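You operate a simulated robot arm through the tools that you are given. There is no shell and no other tool. Be economical: measure what you need, move in short steps, check, and stop when the job is done.

Carry out the task below with a simulated two-armed robot. There is one attempt and no reset: what you move stays moved.

TASK
Put the stray bottle in the oil rack, then wipe up the spill and cap the open shock.
Fine: use the grey rag and put it back. Set down upright: oil bottle. What is to be rubbed or washed off counts as gone when no trace of it is left.

It is judged by the outcome, as a careful person would: the job done as asked, and still so three seconds after it is handed in. It fails if anything else is knocked over, pushed out of place, dropped, spilled or broken. Lids that push on must go on centred and level and be pressed home; caps that screw on are set level and turned clockwise until they are tight.

THE ROBOT
Two 7-joint arms with two-finger parallel grippers on one trunk, on a base that drives. Base frame: it is fixed to the floor where the robot stands at the start and does not move with it; the origin is under the middle of the robot, x ahead of it, y to its left, z up; the surface under the hand at the start is at about z = 900. Units: mm, degrees, N and s.
The left shoulder is at the start at [70, 188, 1138], the right one opposite. With the tool pointing down near the work surface each hand reaches from about 340 to 800 mm from the robot's upright axis, wherever it stands, measured 20 degrees to its own side. Places, roughly: blue shock (3x3x9 cm) [400, 300, 1000]; blue shock collar [400, 300, 1000]; green shock (3x3x9 cm) [400, 100, 1000]; green shock collar [400, 100, 1000]; oil rack [600, 200, 900]; oil spill [300, 100, 900]; purple shock (3x3x9 cm) [400, 200, 1000]; purple shock collar [400, 200, 1000]; red shock (3x3x9 cm) [400, 300, 1000]; red shock collar [400, 300, 1000]. Payload 3.91 kg a hand.
The tool frame of a hand sits at the grasp point between the pads (the TCP): z along the fingers, y along the line on which they close. The tips reach 30 mm beyond it. The gripper opens to 110 mm. The fingers are 20 mm wide and 10 mm thick; the gripper's body (48 by 112 mm) begins 55 mm behind the TCP.
Orientation is told as [roll, pitch, yaw] about the base's x, y, z axes, in that order, counted from this pose: with the fingers straight down and closing along the base's y, the tool's x points along the base's -x, its y along +y and its z along -z.

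THE INTERFACE
- The arms move only by the tool nudge_tool. It takes "left_commands", "right_commands" or both (then of equal length, played together; a hand with none holds still); each is a list of rows, each a list of 7 numbers: the shift along the tool's x, y, z in mm, then the turn, a rotation vector about the tool's x, y, z in degrees, then the opening, from 0 (shut) to 1 (fully open). In form: [[x, y, z, ax, ay, az, hand], ...]. A call has 1 to 12 rows; each row shifts and turns the commanded pose from where the row before left it, along the tool's axes as they then stand. Each row takes 0.2 s and may step no farther than 50 mm and 8.6 degrees from the row before; otherwise, or with a gripper value out of range, the whole call is refused. A pose out of reach is approached as far as the arm can. The call stops where the force on the tool passes 40 N (or 10 N more than at its start, if that is more) or the arm is blocked; 0.2 s more then pass. The fingers move at their own pace (about 72 mm/s each) and stop on an object; they squeeze with about 25 N. The grip force told is the motor's: it shows also when the fingers shut on nothing. Time passes only in rows, and 0.2 s behind the last, so rows that do not move let the fingers close. The reply holds the time, the measured pose of the TCP, the force on the tool along the base axes, the opening and the grip force, in the units named above and with some noise, with the torque about the TCP (base axes, N m) and any sound that the robot's microphone picked up.
- Cameras (640 x 400 px; columns grow to the right, rows downward): "scene" is now at [131.6, 28.8, 1362.1]; the picture's right is [0.34, -0.94, 0.00], its down [-0.57, -0.21, -0.80] and it looks along [0.75, 0.27, -0.60] (base axes); focal length 247 px, centre (320, 200). "left" rides on the left gripper at [72, -17, -103] in its tool frame; the picture's right is [0.23, 0.97, 0.00], its down [-0.76, 0.18, -0.62] and it looks along [-0.61, 0.14, 0.78] (tool axes); focal length 222 px, centre (320, 200). "right" rides on the right gripper at [72, 17, -103] in its tool frame; the picture's right is [-0.23, 0.97, 0.00], its down [-0.76, -0.18, -0.62] and it looks along [-0.61, -0.14, 0.78] (tool axes); focal length 222 px, centre (320, 200). There is no depth. A picture from a camera that has moved, and an enlarged one, comes with that camera's place and axes in the base frame and with its lens.
- capture(camera): a new picture of that camera. The clock stands still meanwhile.
- raise_lower(by): slides the trunk up (or, below 0, down) by that many mm; the arms and the scene camera ride with it, the base frame stays. It gives what a move gives, with no picture.
- base_move(legs): drives the robot by 1 to 6 legs, each [ahead, turn to the left] in mm and degrees, along the robot's own axes; the way and the turn of a leg run together, so that a leg with both is an arc; at most 1500 mm and 180 degrees a leg. The arms and the cameras ride along, it lands a little off, and it stops where it bumps. It gives what a move gives.
- head_to(pan, tilt): turns the head with the scene camera to pan (to the left, within 86 degrees either way) and tilt (down, from -29 to 69), counted from straight ahead of the robot. It gives what a move gives.
- inspect(camera, box): a new picture of the part [left, top, right, bottom] of that camera's present view, enlarged. The clock stands still meanwhile.
- finish_job(): hands the job in; it is judged then, once.

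Work in short steps. Places have to be worked out from the pictures, the camera data and where the tool is seen: move nearer, look again, correct. Check each grasp and each placing, and mend what went wrong. You have 120 turns and 92 pictures in all, those below and enlarged ones among them. Open the grippers and draw the arms clear of the work before you hand the job in, unless the task says otherwise; then end with one line.

The tools are called after "Call:" by a JSON object that holds its "name" and its "arguments". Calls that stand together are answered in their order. nudge_tool: Moves the arms, as the interface text tells. Its arguments: {"type":"object","properties":{"left_commands":{"type":"array"},"right_commands":{"type":"array"}},"required":[]} The other tools are called the same way: raise_lower (by) slides the trunk up or down; base_move (legs) drives the base; head_to (pan, tilt) turns the head that bears the scene camera; capture (camera) takes a picture; inspect (camera, box) takes an enlarged picture of a part of a camera's view; finish_job () hands the job in.

At the start:

```text
time: 0.0
left_position: [432.9, 461.5, 1207.8]
left_tcp_rot: [0.0, 0.0, -0.1]
left_wrist_force: [-0.2, -0.4, -1.1]
left_torque: [0.01, -0.01, -0.01]
left_width: 110.0
left_finger_force: 0.0
right_position: [457.4, -6.6, 1210.3]
right_tcp_rot: [-0.1, 0.0, 0.1]
right_wrist_force: [-0.7, -0.2, 0.5]
right_torque: [0.0, 0.0, 0.01]
right_width: 110.2
right_finger_force: 0.1
trunk travel left (down, up): [-648.0, 292.0]
robot x, y, heading: [-0.6, 1.6, -0.3]
head pan, tilt: [20.1, 37.2]
```

scene: 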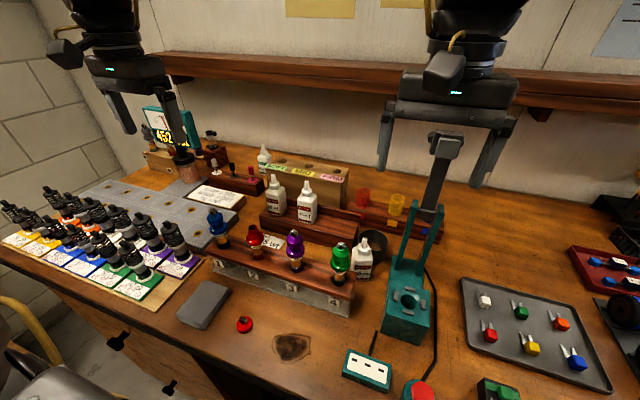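
right: 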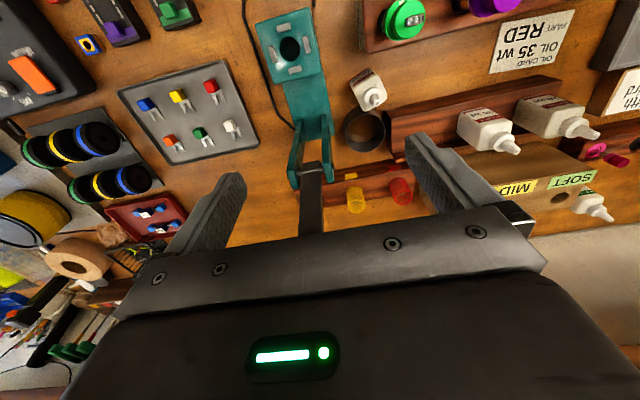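
left: 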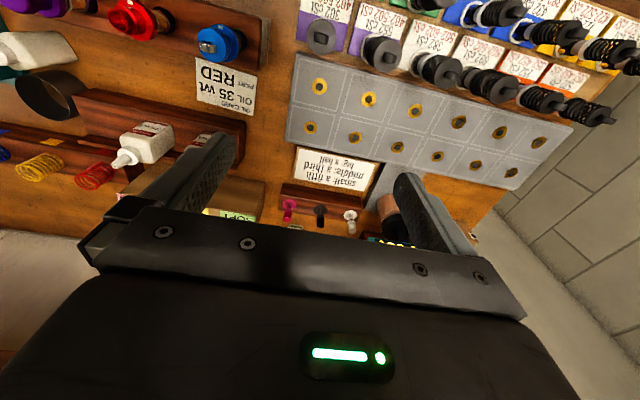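

The scene shows a stray bottle by the shock stand, a spill near the front, a grey rag and a red cap. I'll enlarge the key areas.

Call:
{"name": "inspect", "arguments": {"camera": "scene", "box": [180, 200, 400, 370]}}

Call:
{"name": "inspect", "arguments": {"camera": "scene", "box": [240, 140, 440, 280]}}

```text
2.35 times, centred on (290, 285) of scene
camera zoom: at [131.6, 28.8, 1362.1], right [0.34, -0.94, 0.0], down [-0.57, -0.21, -0.8], along [0.75, 0.27, -0.6], focal length 580 px, centre (391, 0)
```

zoom: 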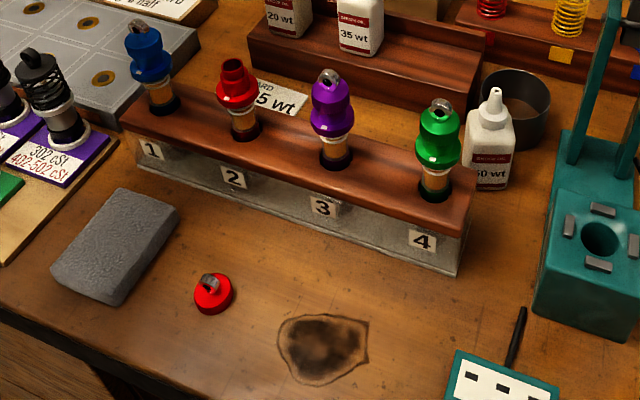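

```text
2.86 times, centred on (340, 210) of scene
camera zoom: at [131.6, 28.8, 1362.1], right [0.34, -0.94, 0.0], down [-0.57, -0.21, -0.8], along [0.75, 0.27, -0.6], focal length 705 px, centre (263, 171)
```

zoom: 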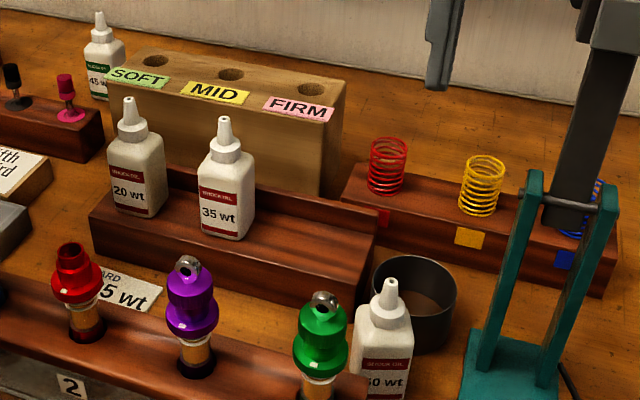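

The red shock (2) is open; its cap lies on the bench. There are two bottles outside the rack (one near the green shock, one behind), so I check those and the rack.

Call:
{"name": "inspect", "arguments": {"camera": "scene", "box": [250, 140, 310, 180]}}

Call:
{"name": "inspect", "arguments": {"camera": "scene", "box": [335, 220, 395, 285]}}

Call:
{"name": "inspect", "arguments": {"camera": "right", "box": [340, 0, 640, 230]}}

Call:
{"name": "inspect", "arguments": {"camera": "left", "box": [0, 0, 290, 240]}}

```text
10.00 times, centred on (280, 160) of scene
camera zoom: at [131.6, 28.8, 1362.1], right [0.34, -0.94, 0.0], down [-0.57, -0.21, -0.8], along [0.75, 0.27, -0.6], focal length 2466 px, centre (720, 600)
```

zoom: 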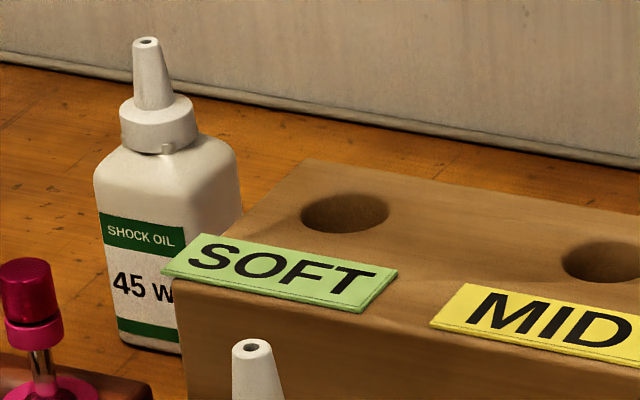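

```text
6.15 times, centred on (365, 252) of scene
camera zoom: at [131.6, 28.8, 1362.1], right [0.34, -0.94, 0.0], down [-0.57, -0.21, -0.8], along [0.75, 0.27, -0.6], focal length 1518 px, centre (43, -123)
```

zoom: 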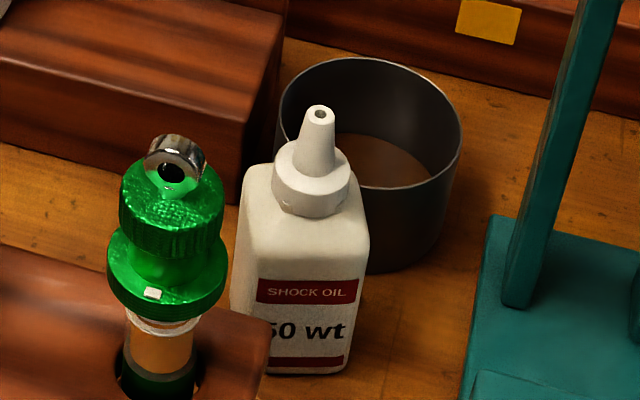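

```text
1.74 times, centred on (490, 115) of right
camera zoom: at [384.8, 10.7, 1312.9], right [0.23, 0.97, 0.0], down [0.76, -0.18, 0.62], along [0.61, -0.14, -0.78], focal length 386 px, centre (24, 348)
```

zoom: 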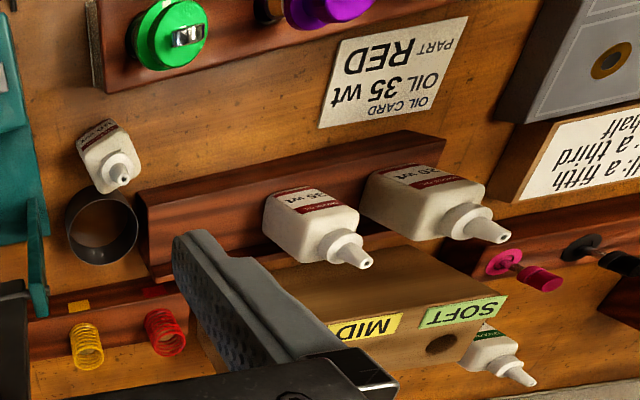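

```text
1.67 times, centred on (145, 120) of left
camera zoom: at [359.8, 444.6, 1310.9], right [-0.23, 0.97, 0.0], down [0.76, 0.18, 0.62], along [0.61, 0.14, -0.78], focal length 370 px, centre (612, 333)
```

zoom: 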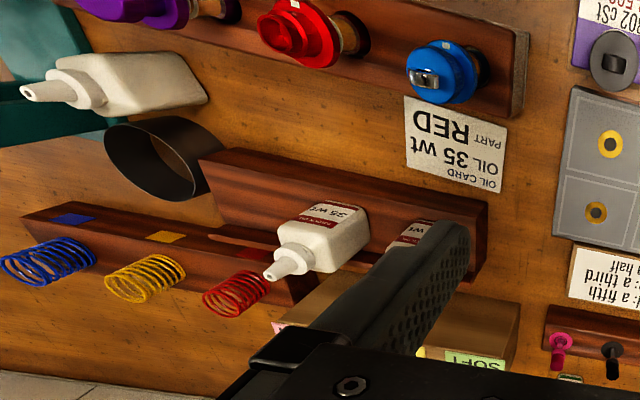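

The red-labelled 20 and 35 wt bottles are in the rack with a free place at its right end. So the stray is the red-labelled 50 wt bottle, which I put at about (484, 62). The teal press beside it is tight, so I move the right hand back and left for a closer look.

Call:
{"name": "nudge_tool", "arguments": {"right_commands": [[40, 30, 0, 0, 0, 0, 1], [30, 35, 20, 0, 0, 0, 1], [0, 15, 40, 0, 0, 0, 1]]}}

Call:
{"name": "capture", "arguments": {"camera": "right"}}

```text
refused: row 2 steps farther than a row can; nothing moved
```

```text
82 pictures are left
camera right: at [384.8, 10.7, 1312.9], right [0.23, 0.97, 0.0], down [0.76, -0.18, 0.62], along [0.61, -0.14, -0.78], focal length 222 px, centre (320, 200)
```

right: 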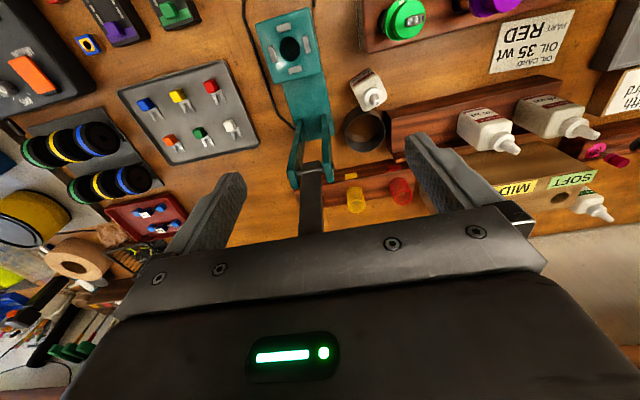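

A row is limited to 50 mm in total, so I repeat the move in smaller rows.

Call:
{"name": "nudge_tool", "arguments": {"right_commands": [[40, 25, 0, 0, 0, 0, 1], [20, 35, 20, 0, 0, 0, 1], [0, 20, 40, 0, 0, 0, 1]]}}

Call:
{"name": "capture", "arguments": {"camera": "right"}}

```text
time: 0.8
left_position: [434.7, 462.5, 1207.1]
left_tcp_rot: [0.0, 0.1, 0.0]
left_wrist_force: [0.4, 0.1, -1.0]
left_torque: [-0.01, 0.05, 0.0]
left_width: 110.0
left_finger_force: 0.1
right_position: [399.6, 73.7, 1149.5]
right_tcp_rot: [0.1, 0.1, -0.1]
right_wrist_force: [0.0, -1.0, -0.1]
right_torque: [0.0, 0.02, 0.0]
right_width: 110.0
right_finger_force: 0.0
trunk travel left (down, up): [-648.0, 292.0]
robot x, y, heading: [-0.4, -2.0, -0.0]
head pan, tilt: [20.1, 37.2]
```

```text
81 pictures are left
camera right: at [327.1, 91.7, 1253.5], right [0.23, 0.97, 0.0], down [0.76, -0.18, 0.62], along [0.61, -0.14, -0.78], focal length 222 px, centre (320, 200)
```

right: 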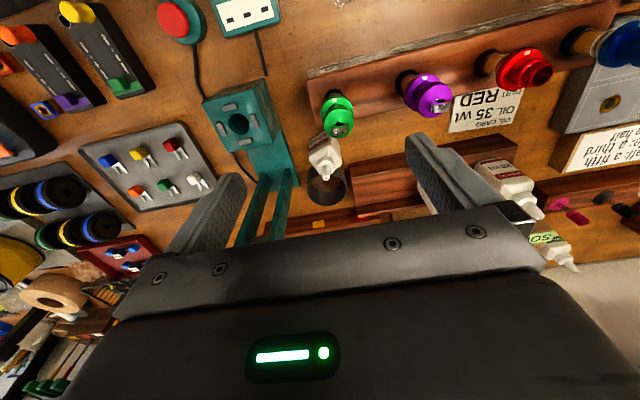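

Now an enlarged look at bottle, press and rack end.

Call:
{"name": "inspect", "arguments": {"camera": "right", "box": [200, 70, 440, 220]}}

```text
2.67 times, centred on (320, 145) of right
camera zoom: at [327.1, 91.7, 1253.5], right [0.23, 0.97, 0.0], down [0.76, -0.18, 0.62], along [0.61, -0.14, -0.78], focal length 592 px, centre (320, 347)
```

zoom: 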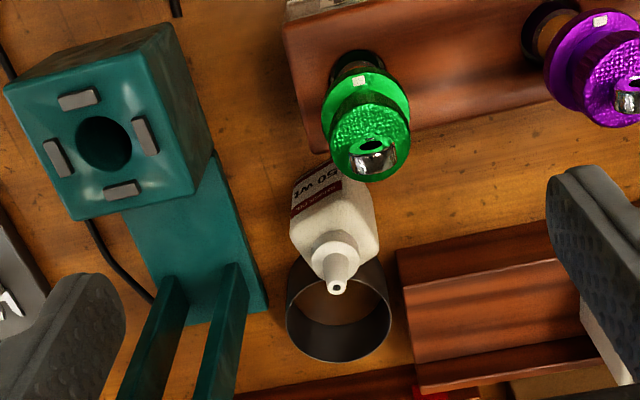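

The bottle tip is at about (484, 63, 1010), the body is about 36 mm wide and its yaw about 20°. The green shock top is near (410, 92, 1054). The left hand's camera offset clears it better, so I retract the right hand and bring the left hand over with a look at the rack.

Call:
{"name": "nudge_tool", "arguments": {"right_commands": [[10, 0, -45, 0, 0, 0, 1], [10, -40, -15, 0, 0, 0, 1], [0, -50, 0, 0, 0, 0, 1], [0, -50, 0, 0, 0, 0, 1], [0, -50, 0, 0, 0, 0, 1], [0, -50, 0, 0, 0, 0, 1], [0, -30, 0, 0, 0, 0, 1]]}}

Call:
{"name": "nudge_tool", "arguments": {"left_commands": [[0, -50, 0, 0, 0, 0, 1], [0, -50, 0, 0, 0, 0, 1], [0, -50, 0, 0, 0, 0, 1], [0, -50, 0, 0, 0, 0, 1], [0, -50, 0, 0, 0, 0, 1]]}}

Call:
{"name": "capture", "arguments": {"camera": "left"}}

Call:
{"name": "capture", "arguments": {"camera": "scene"}}

```text
time: 2.4
left_position: [433.1, 463.1, 1208.9]
left_tcp_rot: [0.0, 0.1, 0.0]
left_wrist_force: [0.6, -0.1, -0.4]
left_torque: [0.02, 0.01, 0.01]
left_width: 110.0
left_finger_force: 0.1
right_position: [366.4, -179.9, 1192.9]
right_tcp_rot: [0.0, -0.1, 0.0]
right_wrist_force: [0.3, 1.0, -0.1]
right_torque: [-0.02, -0.01, 0.02]
right_width: 110.1
right_finger_force: 0.0
right hand out of reach, approached as far as the arm can: row 7
trunk travel left (down, up): [-648.0, 292.0]
robot x, y, heading: [-0.8, -0.1, 0.3]
head pan, tilt: [20.1, 37.2]
```

```text
time: 3.6
left_position: [406.5, 243.0, 1182.4]
left_tcp_rot: [-0.2, -0.2, 0.1]
left_wrist_force: [0.8, 0.4, 0.1]
left_torque: [0.0, -0.02, -0.03]
left_width: 109.9
left_finger_force: 0.0
left hand out of reach, approached as far as the arm can: row 4, 5
right_position: [366.7, -179.9, 1193.6]
right_tcp_rot: [0.1, 0.0, -0.1]
right_wrist_force: [-1.0, -0.3, -0.8]
right_torque: [-0.02, -0.02, -0.01]
right_width: 110.0
right_finger_force: 0.0
trunk travel left (down, up): [-648.0, 292.0]
robot x, y, heading: [2.6, -0.1, 0.1]
head pan, tilt: [20.1, 37.2]
```

```text
79 pictures are left
camera left: at [332.6, 225.5, 1284.6], right [-0.23, 0.97, 0.0], down [0.76, 0.18, 0.62], along [0.61, 0.14, -0.78], focal length 222 px, centre (320, 200)
```

left: 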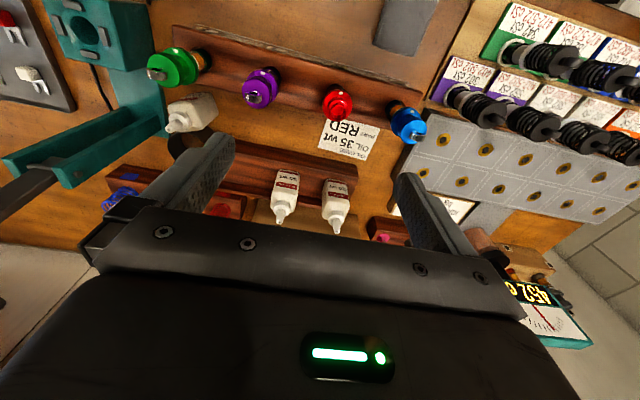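

```text
78 pictures are left
camera scene: at [132.0, 28.2, 1362.1], right [0.34, -0.94, 0.0], down [-0.57, -0.21, -0.8], along [0.75, 0.27, -0.6], focal length 247 px, centre (320, 200)
```

scene: 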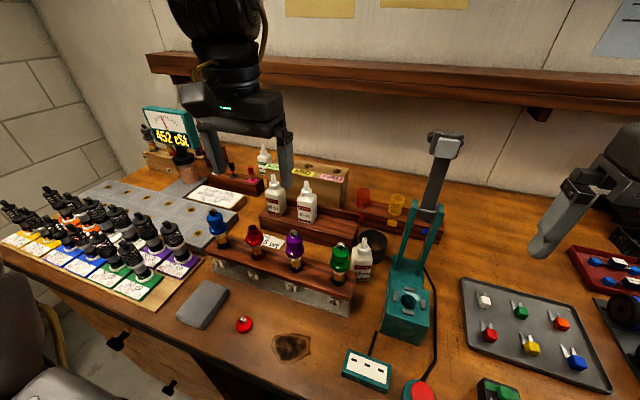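

The left hand hit its reach limit at this height, so I raise the trunk so that it works lower relative to the shoulder.

Call:
{"name": "raise_lower", "arguments": {"by": 180}}

Call:
{"name": "nudge_tool", "arguments": {"left_commands": [[0, 0, 50, 0, 0, 0, 1], [0, 0, 50, 0, 0, 0, 1], [0, -30, 40, 0, 0, 0, 1], [0, -50, 0, 0, 0, 0, 1], [0, -50, 0, 0, 0, 0, 1], [-15, -40, 0, 0, 0, 0, 1]]}}

Call:
{"name": "capture", "arguments": {"camera": "left"}}

```text
time: 5.6
left_position: [406.4, 242.9, 1361.3]
left_tcp_rot: [-0.2, 0.0, 0.0]
left_wrist_force: [-0.2, 0.6, -0.6]
left_torque: [0.0, -0.02, 0.02]
left_width: 110.1
left_finger_force: 0.0
right_position: [367.4, -180.6, 1372.4]
right_tcp_rot: [0.1, 0.1, 0.0]
right_wrist_force: [-0.5, 0.4, 1.1]
right_torque: [0.0, 0.04, 0.01]
right_width: 110.3
right_finger_force: 0.2
trunk travel left (down, up): [-828.0, 112.0]
robot x, y, heading: [-0.9, -1.0, -0.3]
head pan, tilt: [20.1, 37.2]
```

```text
time: 7.0
left_position: [424.0, 225.4, 1306.2]
left_tcp_rot: [-0.4, -0.2, -0.1]
left_wrist_force: [0.6, -0.4, 0.0]
left_torque: [0.0, -0.01, -0.01]
left_width: 109.9
left_finger_force: 0.1
left hand out of reach, approached as far as the arm can: row 2, 3, 4, 5, 6
right_position: [365.1, -179.7, 1373.3]
right_tcp_rot: [0.1, -0.1, -0.1]
right_wrist_force: [0.1, -0.1, 0.4]
right_torque: [0.03, -0.01, -0.01]
right_width: 110.0
right_finger_force: 0.0
trunk travel left (down, up): [-828.0, 112.0]
robot x, y, heading: [0.7, 0.3, -0.1]
head pan, tilt: [20.1, 37.2]
```

```text
77 pictures are left
camera left: at [351.1, 207.8, 1408.3], right [-0.23, 0.97, -0.01], down [0.76, 0.18, 0.62], along [0.61, 0.14, -0.78], focal length 222 px, centre (320, 200)
```

left: 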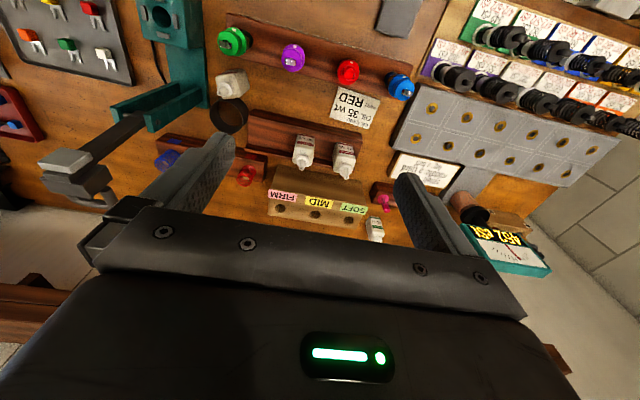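

The arm seems folded against a joint limit close to the body. I move it outward (+x) and down and see if it frees.

Call:
{"name": "nudge_tool", "arguments": {"left_commands": [[-45, 0, 0, 0, 0, 0, 1], [-45, 0, 0, 0, 0, 0, 1], [0, 0, 45, 0, 0, 0, 1], [0, 0, 45, 0, 0, 0, 1]]}}

```text
time: 8.0
left_position: [486.7, 260.6, 1195.8]
left_tcp_rot: [-0.2, 0.0, 0.0]
left_wrist_force: [-0.6, 0.9, -0.7]
left_torque: [0.03, -0.01, -0.01]
left_width: 110.2
left_finger_force: 0.0
left hand out of reach, approached as far as the arm can: row 1, 2
right_position: [368.2, -179.5, 1374.2]
right_tcp_rot: [0.2, 0.0, -0.1]
right_wrist_force: [0.4, 0.6, -0.4]
right_torque: [-0.02, 0.03, 0.04]
right_width: 109.9
right_finger_force: 0.2
trunk travel left (down, up): [-828.0, 112.0]
robot x, y, heading: [-1.0, 1.3, -0.3]
head pan, tilt: [20.1, 37.2]
```

It moves freely now. I continue -y at this height towards above the bottle area, staying above the shocks and bottles.

Call:
{"name": "nudge_tool", "arguments": {"left_commands": [[0, -45, 0, 0, 0, 0, 1], [0, -45, 0, 0, 0, 0, 1], [0, -45, 0, 0, 0, 0, 1]]}}

Call:
{"name": "capture", "arguments": {"camera": "left"}}

```text
time: 8.8
left_position: [466.8, 222.3, 1195.8]
left_tcp_rot: [-0.4, -0.2, 0.0]
left_wrist_force: [0.2, -0.8, -0.7]
left_torque: [0.04, -0.02, 0.05]
left_width: 110.1
left_finger_force: 0.0
left hand out of reach, approached as far as the arm can: row 1, 2, 3
right_position: [366.2, -179.5, 1374.2]
right_tcp_rot: [0.0, -0.1, -0.2]
right_wrist_force: [-0.8, 0.0, 0.1]
right_torque: [-0.01, -0.04, 0.0]
right_width: 109.9
right_finger_force: 0.0
trunk travel left (down, up): [-828.0, 112.0]
robot x, y, heading: [-1.2, -1.0, 0.2]
head pan, tilt: [20.1, 37.2]
```

```text
76 pictures are left
camera left: at [393.2, 204.8, 1298.3], right [-0.23, 0.97, -0.01], down [0.76, 0.18, 0.62], along [0.61, 0.14, -0.78], focal length 222 px, centre (320, 200)
```

left: 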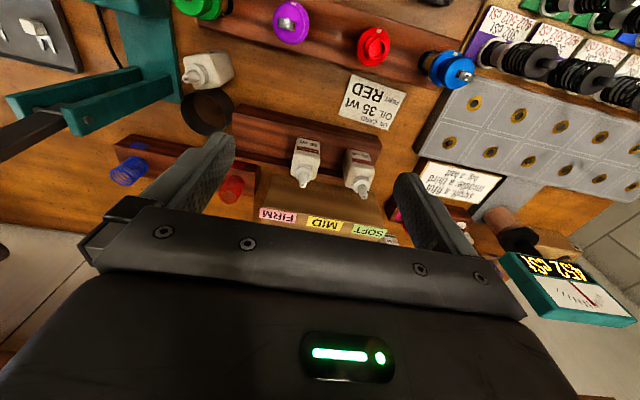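

The left arm can't reach that far right, so the right hand takes the bottle with a slight backward tilt that lifts its camera over the green shock. First I send the left arm back up and out, then lower the trunk.

Call:
{"name": "nudge_tool", "arguments": {"left_commands": [[0, 30, -35, 0, 0, 0, 1], [0, 30, -35, 0, 0, 0, 1], [0, 30, -35, 0, 0, 0, 1], [0, 30, -35, 0, 0, 0, 1], [0, 40, -28, 0, 0, 0, 1], [0, 40, -20, 0, 0, 0, 1], [0, 45, -10, 0, 0, 0, 1]]}}

Call:
{"name": "raise_lower", "arguments": {"by": -180}}

```text
time: 10.4
left_position: [460.3, 467.0, 1384.6]
left_tcp_rot: [-0.3, -0.3, 0.0]
left_wrist_force: [-0.2, -0.4, 0.0]
left_torque: [0.01, 0.01, 0.0]
left_width: 110.1
left_finger_force: 0.1
left hand out of reach, approached as far as the arm can: row 7
right_position: [366.3, -179.0, 1373.7]
right_tcp_rot: [0.0, -0.1, 0.0]
right_wrist_force: [-0.4, 0.9, -1.0]
right_torque: [-0.03, 0.0, -0.01]
right_width: 110.0
right_finger_force: 0.1
trunk travel left (down, up): [-828.0, 112.0]
robot x, y, heading: [-1.4, -1.0, -0.0]
head pan, tilt: [20.1, 37.2]
```

```text
time: 12.4
left_position: [461.7, 466.0, 1203.6]
left_tcp_rot: [-0.3, -0.3, 0.0]
left_wrist_force: [0.9, 0.5, 0.0]
left_torque: [0.0, 0.01, 0.01]
left_width: 110.1
left_finger_force: 0.0
right_position: [366.2, -180.9, 1193.8]
right_tcp_rot: [0.1, 0.0, -0.1]
right_wrist_force: [0.4, 0.3, 0.7]
right_torque: [-0.02, -0.02, 0.04]
right_width: 109.9
right_finger_force: 0.1
trunk travel left (down, up): [-648.0, 292.0]
robot x, y, heading: [3.4, -4.0, 0.0]
head pan, tilt: [20.1, 37.2]
```

Right hand: go above and behind the green shock, turn to yaw 20° and tilt 15° about the closing axis.

Call:
{"name": "nudge_tool", "arguments": {"right_commands": [[0, 50, 0, 0, 0, 0, 1], [0, 50, 0, 0, 0, 0, 1], [0, 50, 0, 0, 0, 0, 1], [0, 50, 0, 0, 0, 0, 1], [0, 45, 0, 0, 0, 0, 1], [-20, 0, 0, 0, 0, -7, 0.8], [-10, 0, 0, 0, 0, -7, 0.8], [0, 0, 0, 0, 0, -6, 0.8], [0, 0, 20, 0, 7.5, 0, 0.8], [0, 0, 20, 0, 7.5, 0, 0.8]]}}

Call:
{"name": "capture", "arguments": {"camera": "right"}}

```text
time: 14.6
left_position: [462.1, 467.2, 1202.9]
left_tcp_rot: [-0.4, -0.3, 0.0]
left_wrist_force: [0.6, -0.4, -0.6]
left_torque: [0.0, 0.04, 0.0]
left_width: 110.0
left_finger_force: 0.0
right_position: [395.1, 65.2, 1152.2]
right_tcp_rot: [0.0, 15.1, 19.9]
right_wrist_force: [-0.9, -0.1, -0.5]
right_torque: [-0.01, 0.02, -0.01]
right_width: 87.9
right_finger_force: 0.1
trunk travel left (down, up): [-648.0, 292.0]
robot x, y, heading: [1.2, 1.5, 0.2]
head pan, tilt: [20.1, 37.2]
```

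```text
75 pictures are left
camera right: at [349.9, 66.7, 1271.6], right [-0.12, 0.99, -0.06], down [0.9, 0.14, 0.4], along [0.41, 0.0, -0.91], focal length 222 px, centre (320, 200)
```

right: 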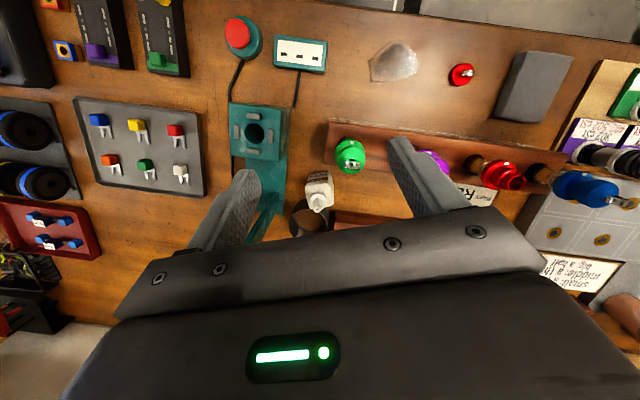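

Pose is as commanded and the bottle tip lies at about (482, 65). I move to above it.

Call:
{"name": "nudge_tool", "arguments": {"right_commands": [[-26.3, -8, 16.8, 0, 0, 0, 0.8], [-26.3, -8, 16.8, 0, 0, 0, 0.8], [-26.3, -8, 16.8, 0, 0, 0, 0.8], [-26.3, -8, 16.8, 0, 0, 0, 0.8]]}}

Call:
{"name": "capture", "arguments": {"camera": "right"}}

Call:
{"name": "inspect", "arguments": {"camera": "scene", "box": [280, 120, 500, 300]}}

```text
time: 15.8
left_position: [459.5, 466.6, 1204.0]
left_tcp_rot: [-0.2, -0.4, 0.0]
left_wrist_force: [0.6, -0.4, -0.3]
left_torque: [-0.01, 0.02, -0.05]
left_width: 110.1
left_finger_force: 0.1
right_position: [495.5, 50.6, 1082.5]
right_tcp_rot: [3.6, 13.7, 18.3]
right_wrist_force: [1.5, 5.3, -0.1]
right_torque: [0.02, 0.03, 0.17]
right_width: 85.9
right_finger_force: 0.0
trunk travel left (down, up): [-648.0, 292.0]
robot x, y, heading: [3.0, -2.5, 0.1]
head pan, tilt: [20.1, 37.2]
stopped in row 4 (right hand): the arm was blocked; the commanded pose is now the measured one
```

```text
74 pictures are left
camera right: at [450.2, 47.4, 1201.5], right [-0.08, 1.0, 0.0], down [0.91, 0.07, 0.41], along [0.41, 0.04, -0.91], focal length 222 px, centre (320, 200)
```

right: 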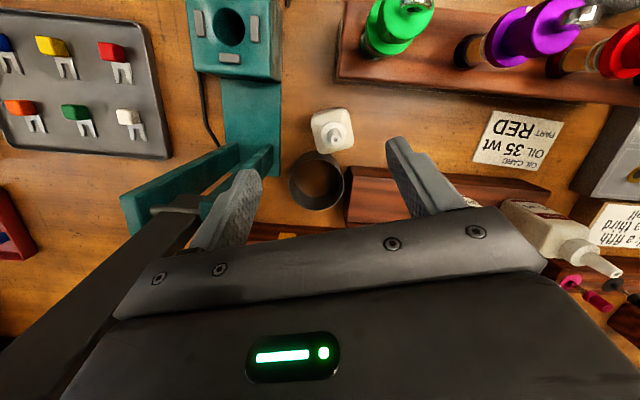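

```text
2.22 times, centred on (390, 210) of scene
camera zoom: at [130.8, 29.9, 1362.1], right [0.34, -0.94, 0.0], down [-0.57, -0.21, -0.8], along [0.75, 0.27, -0.6], focal length 548 px, centre (164, 178)
```

zoom: 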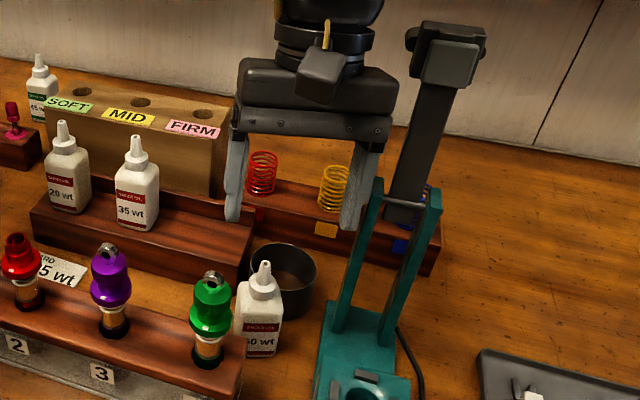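

The hand was blocked with its right finger beside the press upright, off the commanded line. Nothing looks displaced. I back off upward and to +y, then check tracking.

Call:
{"name": "nudge_tool", "arguments": {"right_commands": [[10, 12, -15, 0, 0, 0, 0.8], [10, 8, -25, 0, 0, 0, 0.8], [0, 0, 0, 0, 0, 0, 0.8]]}}

Call:
{"name": "inspect", "arguments": {"camera": "scene", "box": [280, 120, 500, 300]}}

```text
time: 16.6
left_position: [462.1, 464.8, 1204.4]
left_tcp_rot: [-0.2, -0.2, 0.0]
left_wrist_force: [-0.1, -0.3, 0.2]
left_torque: [0.04, -0.02, -0.01]
left_width: 109.9
left_finger_force: 0.1
right_position: [486.0, 62.5, 1127.8]
right_tcp_rot: [3.9, 13.6, 18.0]
right_wrist_force: [0.6, -0.5, -0.5]
right_torque: [-0.04, -0.01, 0.02]
right_width: 87.9
right_finger_force: 0.1
trunk travel left (down, up): [-648.0, 292.0]
robot x, y, heading: [-0.1, 3.5, 0.0]
head pan, tilt: [20.1, 37.2]
```

```text
2.22 times, centred on (390, 210) of scene
camera zoom: at [132.4, 28.8, 1362.0], right [0.34, -0.94, 0.0], down [-0.57, -0.21, -0.8], along [0.75, 0.27, -0.6], focal length 548 px, centre (164, 178)
```

zoom: 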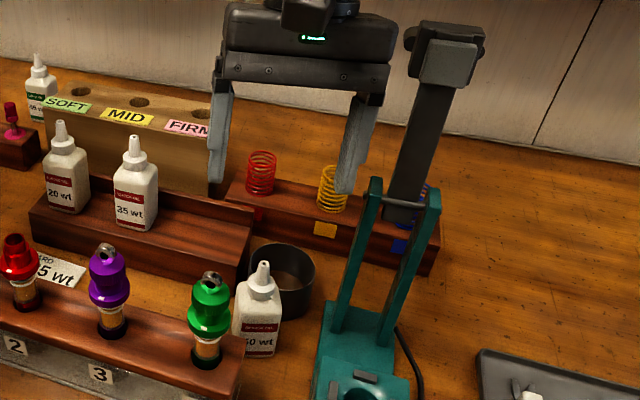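

The hand is clear again but has a 4° roll. I level that, narrow the opening to reduce width, and descend to just above the nozzle.

Call:
{"name": "nudge_tool", "arguments": {"right_commands": [[0, 2, 0, 4, 1.4, 0, 0.6], [0, 3, 0, 0, 0, 0, 0.6], [-4.5, 0, 21.5, 0, 0, 0, 0.6], [-4.5, 0, 21.5, 0, 0, 0, 0.6], [-4.5, 0, 21.5, 0, 0, 0, 0.6]]}}

Call:
{"name": "capture", "arguments": {"camera": "right"}}

Call:
{"name": "inspect", "arguments": {"camera": "scene", "box": [280, 120, 500, 300]}}

```text
time: 18.0
left_position: [460.4, 465.5, 1204.7]
left_tcp_rot: [-0.2, -0.3, 0.0]
left_wrist_force: [0.3, 0.0, 0.4]
left_torque: [-0.02, 0.0, -0.03]
left_width: 110.3
left_finger_force: 0.0
right_position: [493.8, 51.1, 1083.5]
right_tcp_rot: [3.2, 13.9, 16.4]
right_wrist_force: [-0.2, -0.1, 0.5]
right_torque: [0.01, 0.02, -0.01]
right_width: 65.8
right_finger_force: 0.0
trunk travel left (down, up): [-648.0, 292.0]
robot x, y, heading: [-2.9, -0.3, 0.2]
head pan, tilt: [20.1, 37.2]
stopped in row 5 (right hand): the arm was blocked; the commanded pose is now the measured one
```

```text
71 pictures are left
camera right: at [447.5, 48.7, 1202.8], right [-0.05, 1.0, 0.0], down [0.91, 0.05, 0.41], along [0.41, 0.02, -0.91], focal length 222 px, centre (320, 200)
```

right: 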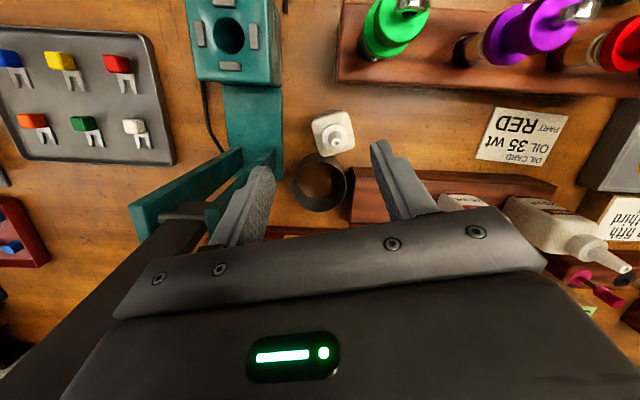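

```text
2.22 times, centred on (390, 210) of scene
camera zoom: at [131.3, 28.7, 1362.1], right [0.34, -0.94, 0.0], down [-0.57, -0.21, -0.8], along [0.75, 0.27, -0.6], focal length 548 px, centre (164, 178)
```

zoom: 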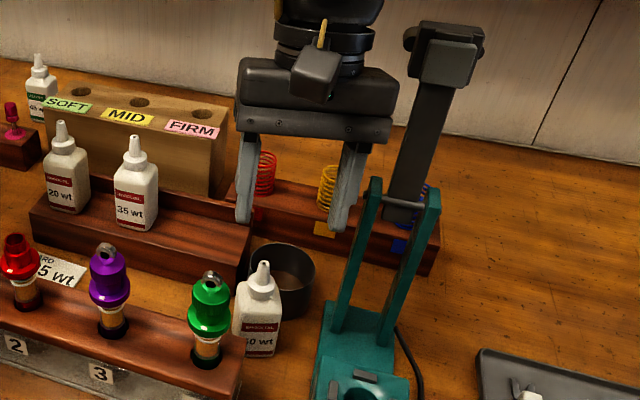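

The block occurs with no force on the tool, so the right forearm is hitting the tall press lever. I retract the right arm and shift the robot about 200 mm to its right so the left arm can do everything, its elbow being away from the lever.

Call:
{"name": "nudge_tool", "arguments": {"right_commands": [[8, 0, -29, 0, 0, 0, 0.6], [8, 0, -29, 0, 0, 0, 0.6], [34, 9, -10, 0, 0, 0, 0.6], [34, 9, -10, 0, 0, 0, 0.6], [34, 9, -8, 0, 0, 0, 0.6], [0, 0, 0, 0, -7, 8, 0.6], [0, 0, 0, 0, -7, 8, 0.6], [0, -45, 0, 0, 0, 0, 0.6], [0, -45, 0, 0, 0, 0, 0.6], [0, -45, 0, 0, 0, 0, 0.6]]}}

Call:
{"name": "base_move", "arguments": {"legs": [[-250, 0]]}}

```text
refused: row 6 steps farther than a row can; nothing moved
```

```text
time: 19.8
left_position: [216.9, 466.3, 1203.4]
left_tcp_rot: [-0.3, -0.1, -0.3]
left_wrist_force: [-0.4, 0.6, 0.5]
left_torque: [0.05, -0.01, 0.01]
left_width: 110.0
left_finger_force: 0.0
right_position: [248.6, 50.3, 1084.4]
right_tcp_rot: [3.2, 13.9, 16.3]
right_wrist_force: [-0.2, -0.6, 0.2]
right_torque: [0.05, 0.0, 0.0]
right_width: 65.8
right_finger_force: 0.1
trunk travel left (down, up): [-648.0, 292.0]
robot x, y, heading: [-246.0, 2.1, -0.1]
head pan, tilt: [20.1, 37.2]
```

The arm move was refused but the base moved, so the low right hand passed near the green shock. I check that nothing was touched.

Call:
{"name": "capture", "arguments": {"camera": "scene"}}

Call:
{"name": "inspect", "arguments": {"camera": "scene", "box": [220, 120, 440, 280]}}

```text
69 pictures are left
camera scene: at [-113.9, 28.8, 1361.9], right [0.34, -0.94, 0.0], down [-0.57, -0.21, -0.8], along [0.75, 0.27, -0.6], focal length 247 px, centre (320, 200)
```

scene: 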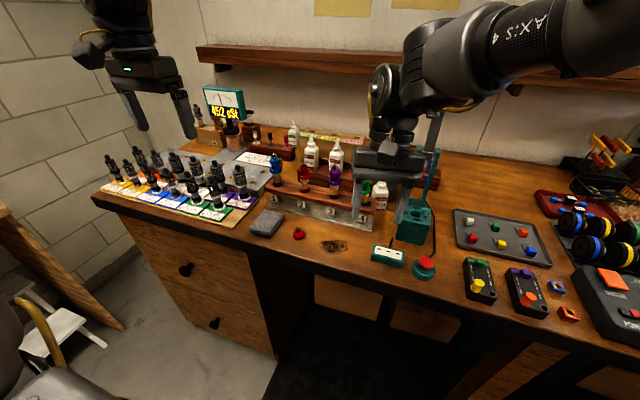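

```text
2.50 times, centred on (330, 200) of scene
camera zoom: at [-113.9, 28.8, 1361.9], right [0.34, -0.94, 0.0], down [-0.57, -0.21, -0.8], along [0.75, 0.27, -0.6], focal length 617 px, centre (295, 200)
```

zoom: 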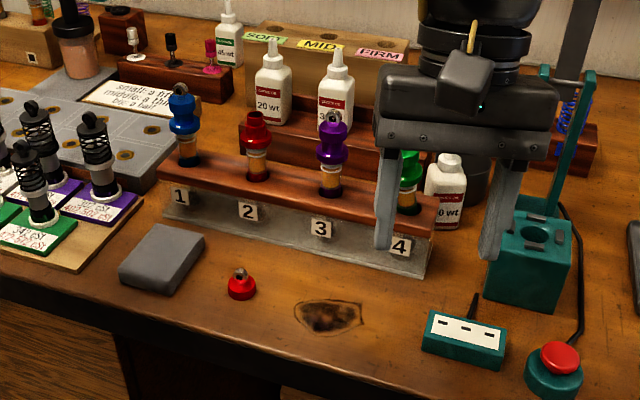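

All is standing as before. Now I raise and tuck the right hand, with turns within limits.

Call:
{"name": "nudge_tool", "arguments": {"right_commands": [[8, 0, -29, 0, 0, 0, 0.6], [8, 0, -29, 0, 0, 0, 0.6], [34, 9, -10, 0, 0, 0, 0.6], [30, 9, -10, 0, 0, 0, 0.6], [0, 0, 0, 0, -7, 0, 0.6], [0, 0, 0, 0, -7, 0, 0.6], [0, 0, 0, 3, 0, 7, 0.6], [0, 0, 0, 0, 0, 8, 0.6], [0, -45, 0, 0, 0, 0, 0.6], [0, -45, 0, 0, 0, 0, 0.6], [0, -45, 0, 0, 0, 0, 0.6], [0, -40, 0, 0, 0, 0, 0.6]]}}

```text
time: 22.4
left_position: [216.2, 462.6, 1205.3]
left_tcp_rot: [-0.1, -0.3, -0.2]
left_wrist_force: [0.2, -0.4, 0.6]
left_torque: [0.01, -0.03, -0.02]
left_width: 110.3
left_finger_force: 0.1
right_position: [188.4, -134.3, 1181.2]
right_tcp_rot: [0.3, 0.0, 0.6]
right_wrist_force: [0.5, -0.4, -0.1]
right_torque: [0.05, -0.02, 0.0]
right_width: 66.1
right_finger_force: 0.0
trunk travel left (down, up): [-648.0, 292.0]
robot x, y, heading: [-248.2, -3.1, -0.3]
head pan, tilt: [20.1, 37.2]
```

Now the sidestep: turn left 40°, reverse, turn back.

Call:
{"name": "base_move", "arguments": {"legs": [[0, 40], [-311, 0], [0, -40]]}}

```text
time: 28.2
left_position: [-19.2, 268.8, 1203.2]
left_tcp_rot: [-0.3, -0.3, -0.3]
left_wrist_force: [-0.1, 0.3, 1.1]
left_torque: [0.01, 0.01, 0.0]
left_width: 110.1
left_finger_force: 0.0
right_position: [-48.0, -327.6, 1180.6]
right_tcp_rot: [0.1, 0.0, 0.4]
right_wrist_force: [0.2, -0.3, -0.5]
right_torque: [0.02, -0.01, 0.02]
right_width: 66.1
right_finger_force: 0.1
trunk travel left (down, up): [-648.0, 292.0]
robot x, y, heading: [-486.0, -197.9, -0.3]
head pan, tilt: [20.1, 37.2]
```

Drive forward to bench range.

Call:
{"name": "base_move", "arguments": {"legs": [[470, 0]]}}

Call:
{"name": "head_to", "arguments": {"pan": 40, "tilt": 38}}

Call:
{"name": "capture", "arguments": {"camera": "scene"}}

```text
time: 31.0
left_position: [441.4, 270.0, 1203.2]
left_tcp_rot: [-0.2, -0.3, 0.0]
left_wrist_force: [-0.7, 0.7, -0.5]
left_torque: [-0.01, -0.03, 0.0]
left_width: 110.0
left_finger_force: 0.0
right_position: [417.0, -327.3, 1180.3]
right_tcp_rot: [0.2, 0.1, 0.7]
right_wrist_force: [0.3, 0.8, 0.2]
right_torque: [-0.03, 0.01, 0.0]
right_width: 66.0
right_finger_force: 0.1
trunk travel left (down, up): [-648.0, 292.0]
robot x, y, heading: [-20.7, -197.8, -0.0]
head pan, tilt: [20.1, 37.2]
```

```text
time: 31.8
left_position: [442.6, 268.7, 1203.1]
left_tcp_rot: [-0.2, -0.3, 0.1]
left_wrist_force: [0.0, 0.7, 0.1]
left_torque: [-0.02, 0.01, -0.01]
left_width: 109.9
left_finger_force: 0.2
right_position: [419.1, -326.5, 1180.8]
right_tcp_rot: [0.1, 0.1, 0.6]
right_wrist_force: [0.5, -0.7, 0.1]
right_torque: [0.01, 0.01, 0.03]
right_width: 66.1
right_finger_force: 0.0
trunk travel left (down, up): [-648.0, 292.0]
robot x, y, heading: [-17.9, -195.1, -0.1]
head pan, tilt: [40.0, 38.0]
```

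```text
67 pictures are left
camera scene: at [98.2, -142.4, 1360.8], right [0.64, -0.77, 0.0], down [-0.47, -0.4, -0.79], along [0.6, 0.51, -0.62], focal length 247 px, centre (320, 200)
```

scene: 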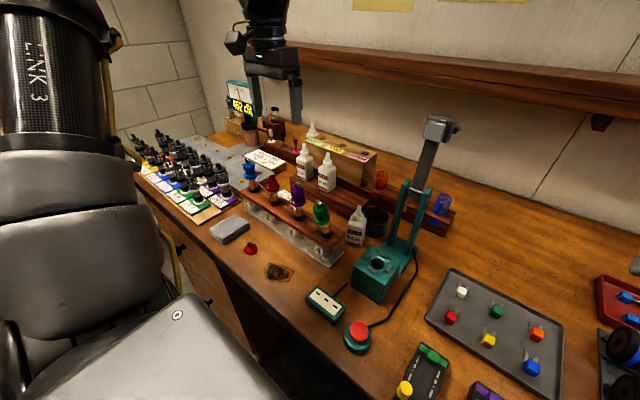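

The new stance sees everything. I move the left hand towards the bottle at safe height and yaw it 18°, tilted 10°.

Call:
{"name": "nudge_tool", "arguments": {"left_commands": [[0, -45, 10, 0, 0, 0, 0.8], [0, -45, 10, 0, 0, 0, 0.8], [0, -45, 10, 0, 0, 0, 0.8], [0, -20, 10, 0, 0, -6, 0.8], [0, 0, 10, 0, 0, -6, 0.8], [0, 0, 0, 0, 0, -6, 0.8], [0, 0, 0, 0, 5, 0, 0.8], [0, 0, 0, 0, 5, 0, 0.8]]}}

Call:
{"name": "capture", "arguments": {"camera": "left"}}

```text
time: 33.6
left_position: [435.4, 117.4, 1148.4]
left_tcp_rot: [-0.5, 9.6, 17.9]
left_wrist_force: [0.4, 0.3, 0.0]
left_torque: [-0.04, -0.02, 0.0]
left_width: 87.9
left_finger_force: 0.1
left hand out of reach, approached as far as the arm can: row 8
right_position: [417.1, -326.3, 1180.0]
right_tcp_rot: [0.1, 0.1, 0.8]
right_wrist_force: [-0.3, 0.4, 0.5]
right_torque: [0.02, 0.0, -0.03]
right_width: 66.0
right_finger_force: 0.1
trunk travel left (down, up): [-648.0, 292.0]
robot x, y, heading: [-22.1, -199.0, -0.0]
head pan, tilt: [40.0, 38.0]
```

```text
66 pictures are left
camera left: at [388.3, 83.8, 1260.6], right [-0.51, 0.86, 0.03], down [0.76, 0.44, 0.48], along [0.4, 0.27, -0.87], focal length 222 px, centre (320, 200)
```

left: 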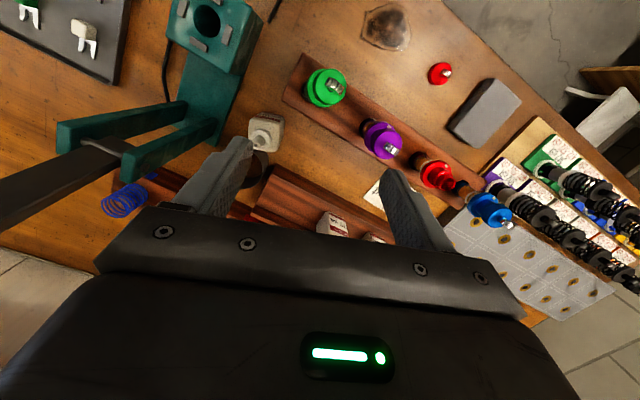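

Moving to about 65 mm above the nozzle centre line to look again.

Call:
{"name": "nudge_tool", "arguments": {"left_commands": [[-12.9, -19.3, 22.4, 0, 0, 0, 0.8], [-12.9, -19.3, 22.4, 0, 0, 0, 0.8], [-12.9, -19.3, 22.4, 0, 0, 0, 0.8], [0, 0, 0, 0, 0, 0, 0.7]]}}

Call:
{"name": "capture", "arguments": {"camera": "left"}}

Call:
{"name": "inspect", "arguments": {"camera": "scene", "box": [280, 140, 460, 280]}}

```text
time: 34.6
left_position: [470.1, 75.3, 1069.9]
left_tcp_rot: [-0.5, 9.7, 17.9]
left_wrist_force: [-0.2, 0.6, 0.3]
left_torque: [0.01, 0.01, 0.02]
left_width: 76.9
left_finger_force: 0.0
left hand out of reach, approached as far as the arm can: row 2, 3
right_position: [417.3, -327.2, 1182.1]
right_tcp_rot: [0.0, 0.0, 0.7]
right_wrist_force: [0.2, 0.0, 0.1]
right_torque: [-0.03, 0.02, 0.02]
right_width: 66.0
right_finger_force: 0.0
trunk travel left (down, up): [-648.0, 292.0]
robot x, y, heading: [-18.2, -199.4, 0.2]
head pan, tilt: [40.0, 38.0]
```

```text
65 pictures are left
camera left: at [423.3, 42.0, 1182.2], right [-0.51, 0.86, 0.03], down [0.76, 0.44, 0.48], along [0.4, 0.27, -0.87], focal length 222 px, centre (320, 200)
```

left: 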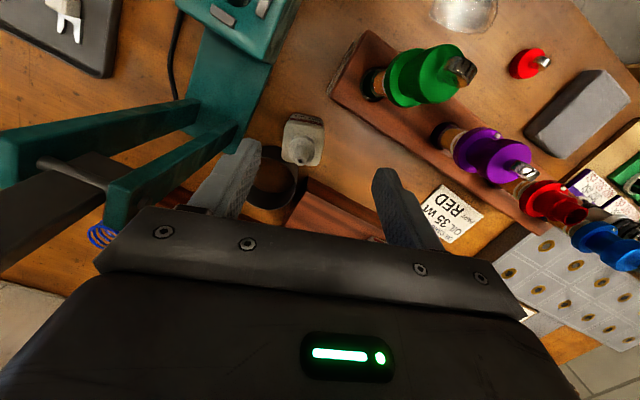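

```text
2.86 times, centred on (370, 210) of scene
camera zoom: at [97.8, -142.5, 1360.9], right [0.64, -0.77, 0.0], down [-0.47, -0.4, -0.79], along [0.6, 0.51, -0.62], focal length 705 px, centre (177, 171)
```

zoom: 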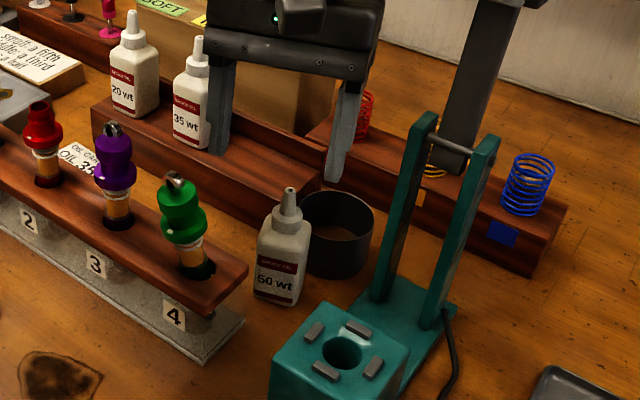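

Bottle tip is at about (479, 62) and bottle yaw about 17°. The arm is at its limit with the tilt, so I remove the tilt and centre over the bottle.

Call:
{"name": "nudge_tool", "arguments": {"left_commands": [[0, 0, 0, 0, -5, 0, 0.7], [0, 0, 0, 0, -5, 0, 0.7], [-5, -14, 5, 0, 0, 0, 0.7], [0, 0, 0, 0, 0, 0, 0.7]]}}

```text
time: 35.6
left_position: [484.4, 79.3, 1076.2]
left_tcp_rot: [-0.1, -0.3, 17.9]
left_wrist_force: [0.0, 0.0, 0.7]
left_torque: [0.01, -0.01, 0.02]
left_width: 77.2
left_finger_force: 0.0
left hand out of reach, approached as far as the arm can: row 2, 3
right_position: [417.7, -326.7, 1179.5]
right_tcp_rot: [0.0, 0.0, 0.7]
right_wrist_force: [0.7, 0.0, 0.9]
right_torque: [-0.03, 0.0, -0.02]
right_width: 66.0
right_finger_force: 0.1
trunk travel left (down, up): [-648.0, 292.0]
robot x, y, heading: [-15.0, -195.5, -0.2]
head pan, tilt: [40.0, 38.0]
```

Still short by about 15 mm. I raise the left hand and sidestep the base another 120 mm to the right.

Call:
{"name": "nudge_tool", "arguments": {"left_commands": [[0, 10, -35, 0, 0, 0, 0.7], [0, 15, -35, 0, 0, 0, 0.7], [0, 15, -20, 0, 0, 0, 0.7]]}}

```text
time: 36.4
left_position: [465.4, 121.3, 1162.4]
left_tcp_rot: [-0.7, -0.3, 18.0]
left_wrist_force: [0.1, -0.5, 0.1]
left_torque: [0.0, 0.04, 0.01]
left_width: 77.0
left_finger_force: 0.0
left hand out of reach, approached as far as the arm can: row 2, 3
right_position: [417.2, -326.3, 1181.3]
right_tcp_rot: [0.1, 0.0, 0.6]
right_wrist_force: [-0.7, -0.7, -0.8]
right_torque: [0.01, 0.02, -0.03]
right_width: 66.0
right_finger_force: 0.1
trunk travel left (down, up): [-648.0, 292.0]
robot x, y, heading: [-17.3, -197.3, -0.0]
head pan, tilt: [40.0, 38.0]
```

Call:
{"name": "base_move", "arguments": {"legs": [[-200, 0], [0, 40], [-187, 0], [0, -40]]}}

Call:
{"name": "nudge_tool", "arguments": {"left_commands": [[0, 45, 0, 0, 0, 0, 0.7], [0, 45, 0, 0, 0, 0, 0.7], [0, 45, 0, 0, 0, 0, 0.7]]}}

```text
time: 42.9
left_position: [116.2, -0.1, 1162.0]
left_tcp_rot: [-0.6, -0.3, 18.1]
left_wrist_force: [-1.0, 0.3, -0.6]
left_torque: [0.01, -0.03, -0.01]
left_width: 77.1
left_finger_force: 0.2
right_position: [68.7, -450.3, 1180.8]
right_tcp_rot: [0.2, 0.0, 0.9]
right_wrist_force: [0.2, -0.3, -0.2]
right_torque: [0.05, 0.01, -0.01]
right_width: 66.2
right_finger_force: 0.0
trunk travel left (down, up): [-648.0, 292.0]
robot x, y, heading: [-371.8, -318.0, 0.3]
head pan, tilt: [40.0, 38.0]
```

```text
time: 43.7
left_position: [75.5, 128.7, 1160.7]
left_tcp_rot: [-0.6, -0.3, 18.1]
left_wrist_force: [-1.1, 0.0, -0.4]
left_torque: [0.0, -0.02, -0.01]
left_width: 77.1
left_finger_force: 0.0
right_position: [69.0, -448.5, 1179.8]
right_tcp_rot: [0.0, 0.1, 0.9]
right_wrist_force: [0.3, -0.2, 0.5]
right_torque: [-0.02, 0.01, -0.03]
right_width: 66.2
right_finger_force: 0.1
trunk travel left (down, up): [-648.0, 292.0]
robot x, y, heading: [-365.0, -319.9, 0.1]
head pan, tilt: [40.0, 38.0]
```

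Call:
{"name": "base_move", "arguments": {"legs": [[355, 0]]}}

Call:
{"name": "capture", "arguments": {"camera": "left"}}

```text
time: 46.0
left_position: [432.7, 125.7, 1161.9]
left_tcp_rot: [-0.5, -0.2, 17.9]
left_wrist_force: [0.5, -0.1, 0.1]
left_torque: [0.0, -0.01, 0.01]
left_width: 77.1
left_finger_force: 0.2
right_position: [423.3, -450.3, 1181.9]
right_tcp_rot: [0.1, 0.1, 0.6]
right_wrist_force: [0.5, -0.1, 0.5]
right_torque: [0.0, 0.02, 0.0]
right_width: 66.0
right_finger_force: 0.1
trunk travel left (down, up): [-648.0, 292.0]
robot x, y, heading: [-9.8, -319.8, -0.1]
head pan, tilt: [40.0, 38.0]
```

```text
63 pictures are left
camera left: at [366.9, 86.9, 1263.4], right [-0.52, 0.86, -0.01], down [0.66, 0.41, 0.63], along [0.54, 0.32, -0.78], focal length 222 px, centre (320, 200)
```

left: 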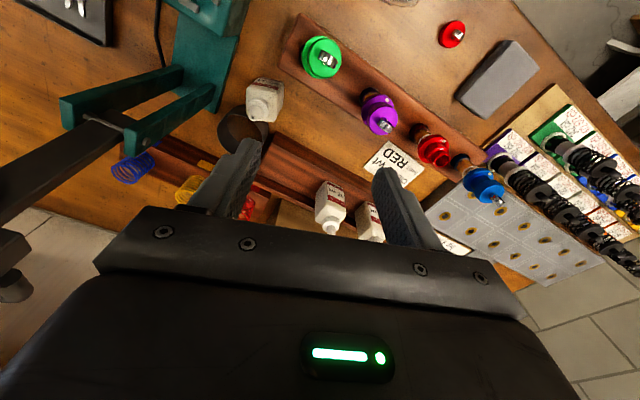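

Call:
{"name": "nudge_tool", "arguments": {"left_commands": [[-8.2, -24.4, 32.3, 0, 0, 0, 0.7], [-8.2, -24.4, 32.3, 0, 0, 0, 0.7], [-8.2, -24.4, 32.3, 0, 0, 0, 0.7], [0, 0, 0, 0, 0, 0, 0.7]]}}

Call:
{"name": "inspect", "arguments": {"camera": "left", "box": [180, 40, 420, 220]}}

Call:
{"name": "inspect", "arguments": {"camera": "scene", "box": [250, 80, 430, 220]}}

```text
time: 47.0
left_position: [476.0, 59.5, 1066.2]
left_tcp_rot: [-0.6, -0.3, 17.9]
left_wrist_force: [1.5, -0.3, -0.6]
left_torque: [0.0, -0.01, 0.01]
left_width: 76.9
left_finger_force: 0.0
right_position: [422.3, -450.5, 1182.2]
right_tcp_rot: [0.0, -0.1, 0.5]
right_wrist_force: [-0.8, 0.3, 0.1]
right_torque: [-0.02, 0.02, 0.0]
right_width: 66.0
right_finger_force: 0.0
trunk travel left (down, up): [-648.0, 292.0]
robot x, y, heading: [-13.8, -320.1, -0.0]
head pan, tilt: [40.0, 38.0]
```

```text
2.22 times, centred on (300, 130) of left
camera zoom: at [411.6, 22.2, 1168.2], right [-0.52, 0.86, -0.01], down [0.66, 0.41, 0.63], along [0.54, 0.31, -0.78], focal length 494 px, centre (364, 356)
```

zoom: 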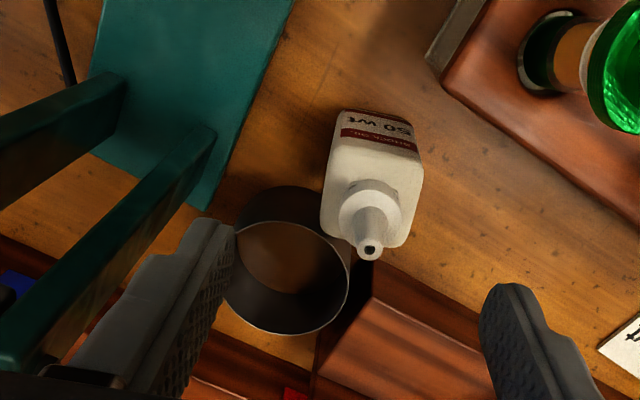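

```text
2.86 times, centred on (340, 150) of scene
camera zoom: at [103.3, -265.6, 1360.9], right [0.64, -0.77, 0.0], down [-0.47, -0.4, -0.79], along [0.6, 0.51, -0.62], focal length 705 px, centre (263, 343)
```

zoom: 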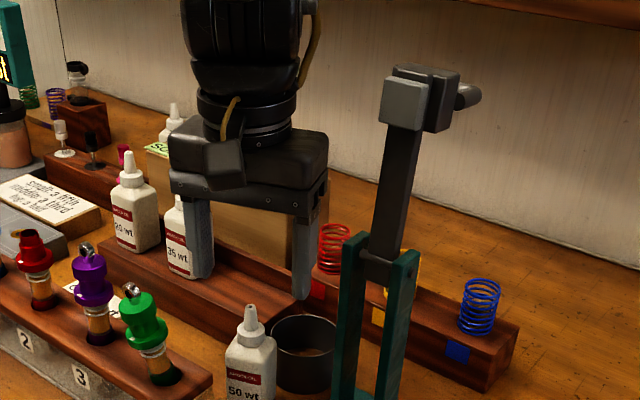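

Nozzle refined to (479.5, 62.5), bottle yaw about 18°, matching the hand. The fingers clear the press and the stand, so I descend to z of about 966.

Call:
{"name": "nudge_tool", "arguments": {"left_commands": [[-4.3, 1.8, 20, 0, 0, 0, 0.7], [0, 0, 27, 0, 0, 0, 0.7], [0, 0, 27, 0, 0, 0, 0.7], [0, 0, 26, 0, 0, 0, 0.7], [0, 0, 0, 0, 0, 0, 0.7]]}}

Call:
{"name": "capture", "arguments": {"camera": "left"}}

```text
time: 48.2
left_position: [483.4, 64.2, 964.5]
left_tcp_rot: [-0.5, -0.4, 18.0]
left_wrist_force: [0.0, 0.1, 0.7]
left_torque: [-0.03, -0.03, -0.04]
left_width: 76.9
left_finger_force: 0.0
right_position: [422.1, -450.1, 1181.3]
right_tcp_rot: [0.1, 0.0, 0.6]
right_wrist_force: [0.1, 0.6, -0.9]
right_torque: [0.02, 0.0, 0.0]
right_width: 66.0
right_finger_force: 0.1
trunk travel left (down, up): [-648.0, 292.0]
robot x, y, heading: [-13.2, -316.0, -0.2]
head pan, tilt: [40.0, 38.0]
```

```text
60 pictures are left
camera left: at [418.5, 26.2, 1066.4], right [-0.52, 0.86, -0.01], down [0.66, 0.41, 0.63], along [0.54, 0.32, -0.78], focal length 222 px, centre (320, 200)
```

left: 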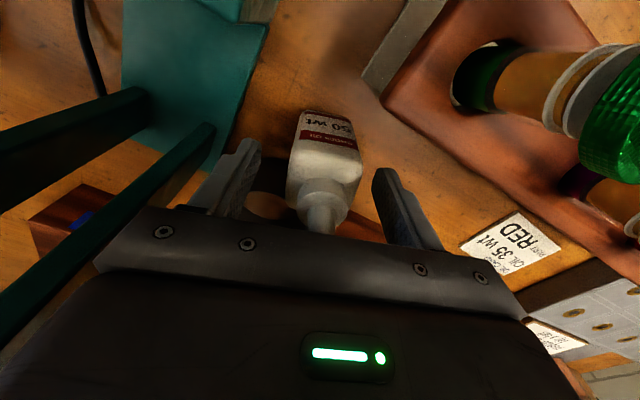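

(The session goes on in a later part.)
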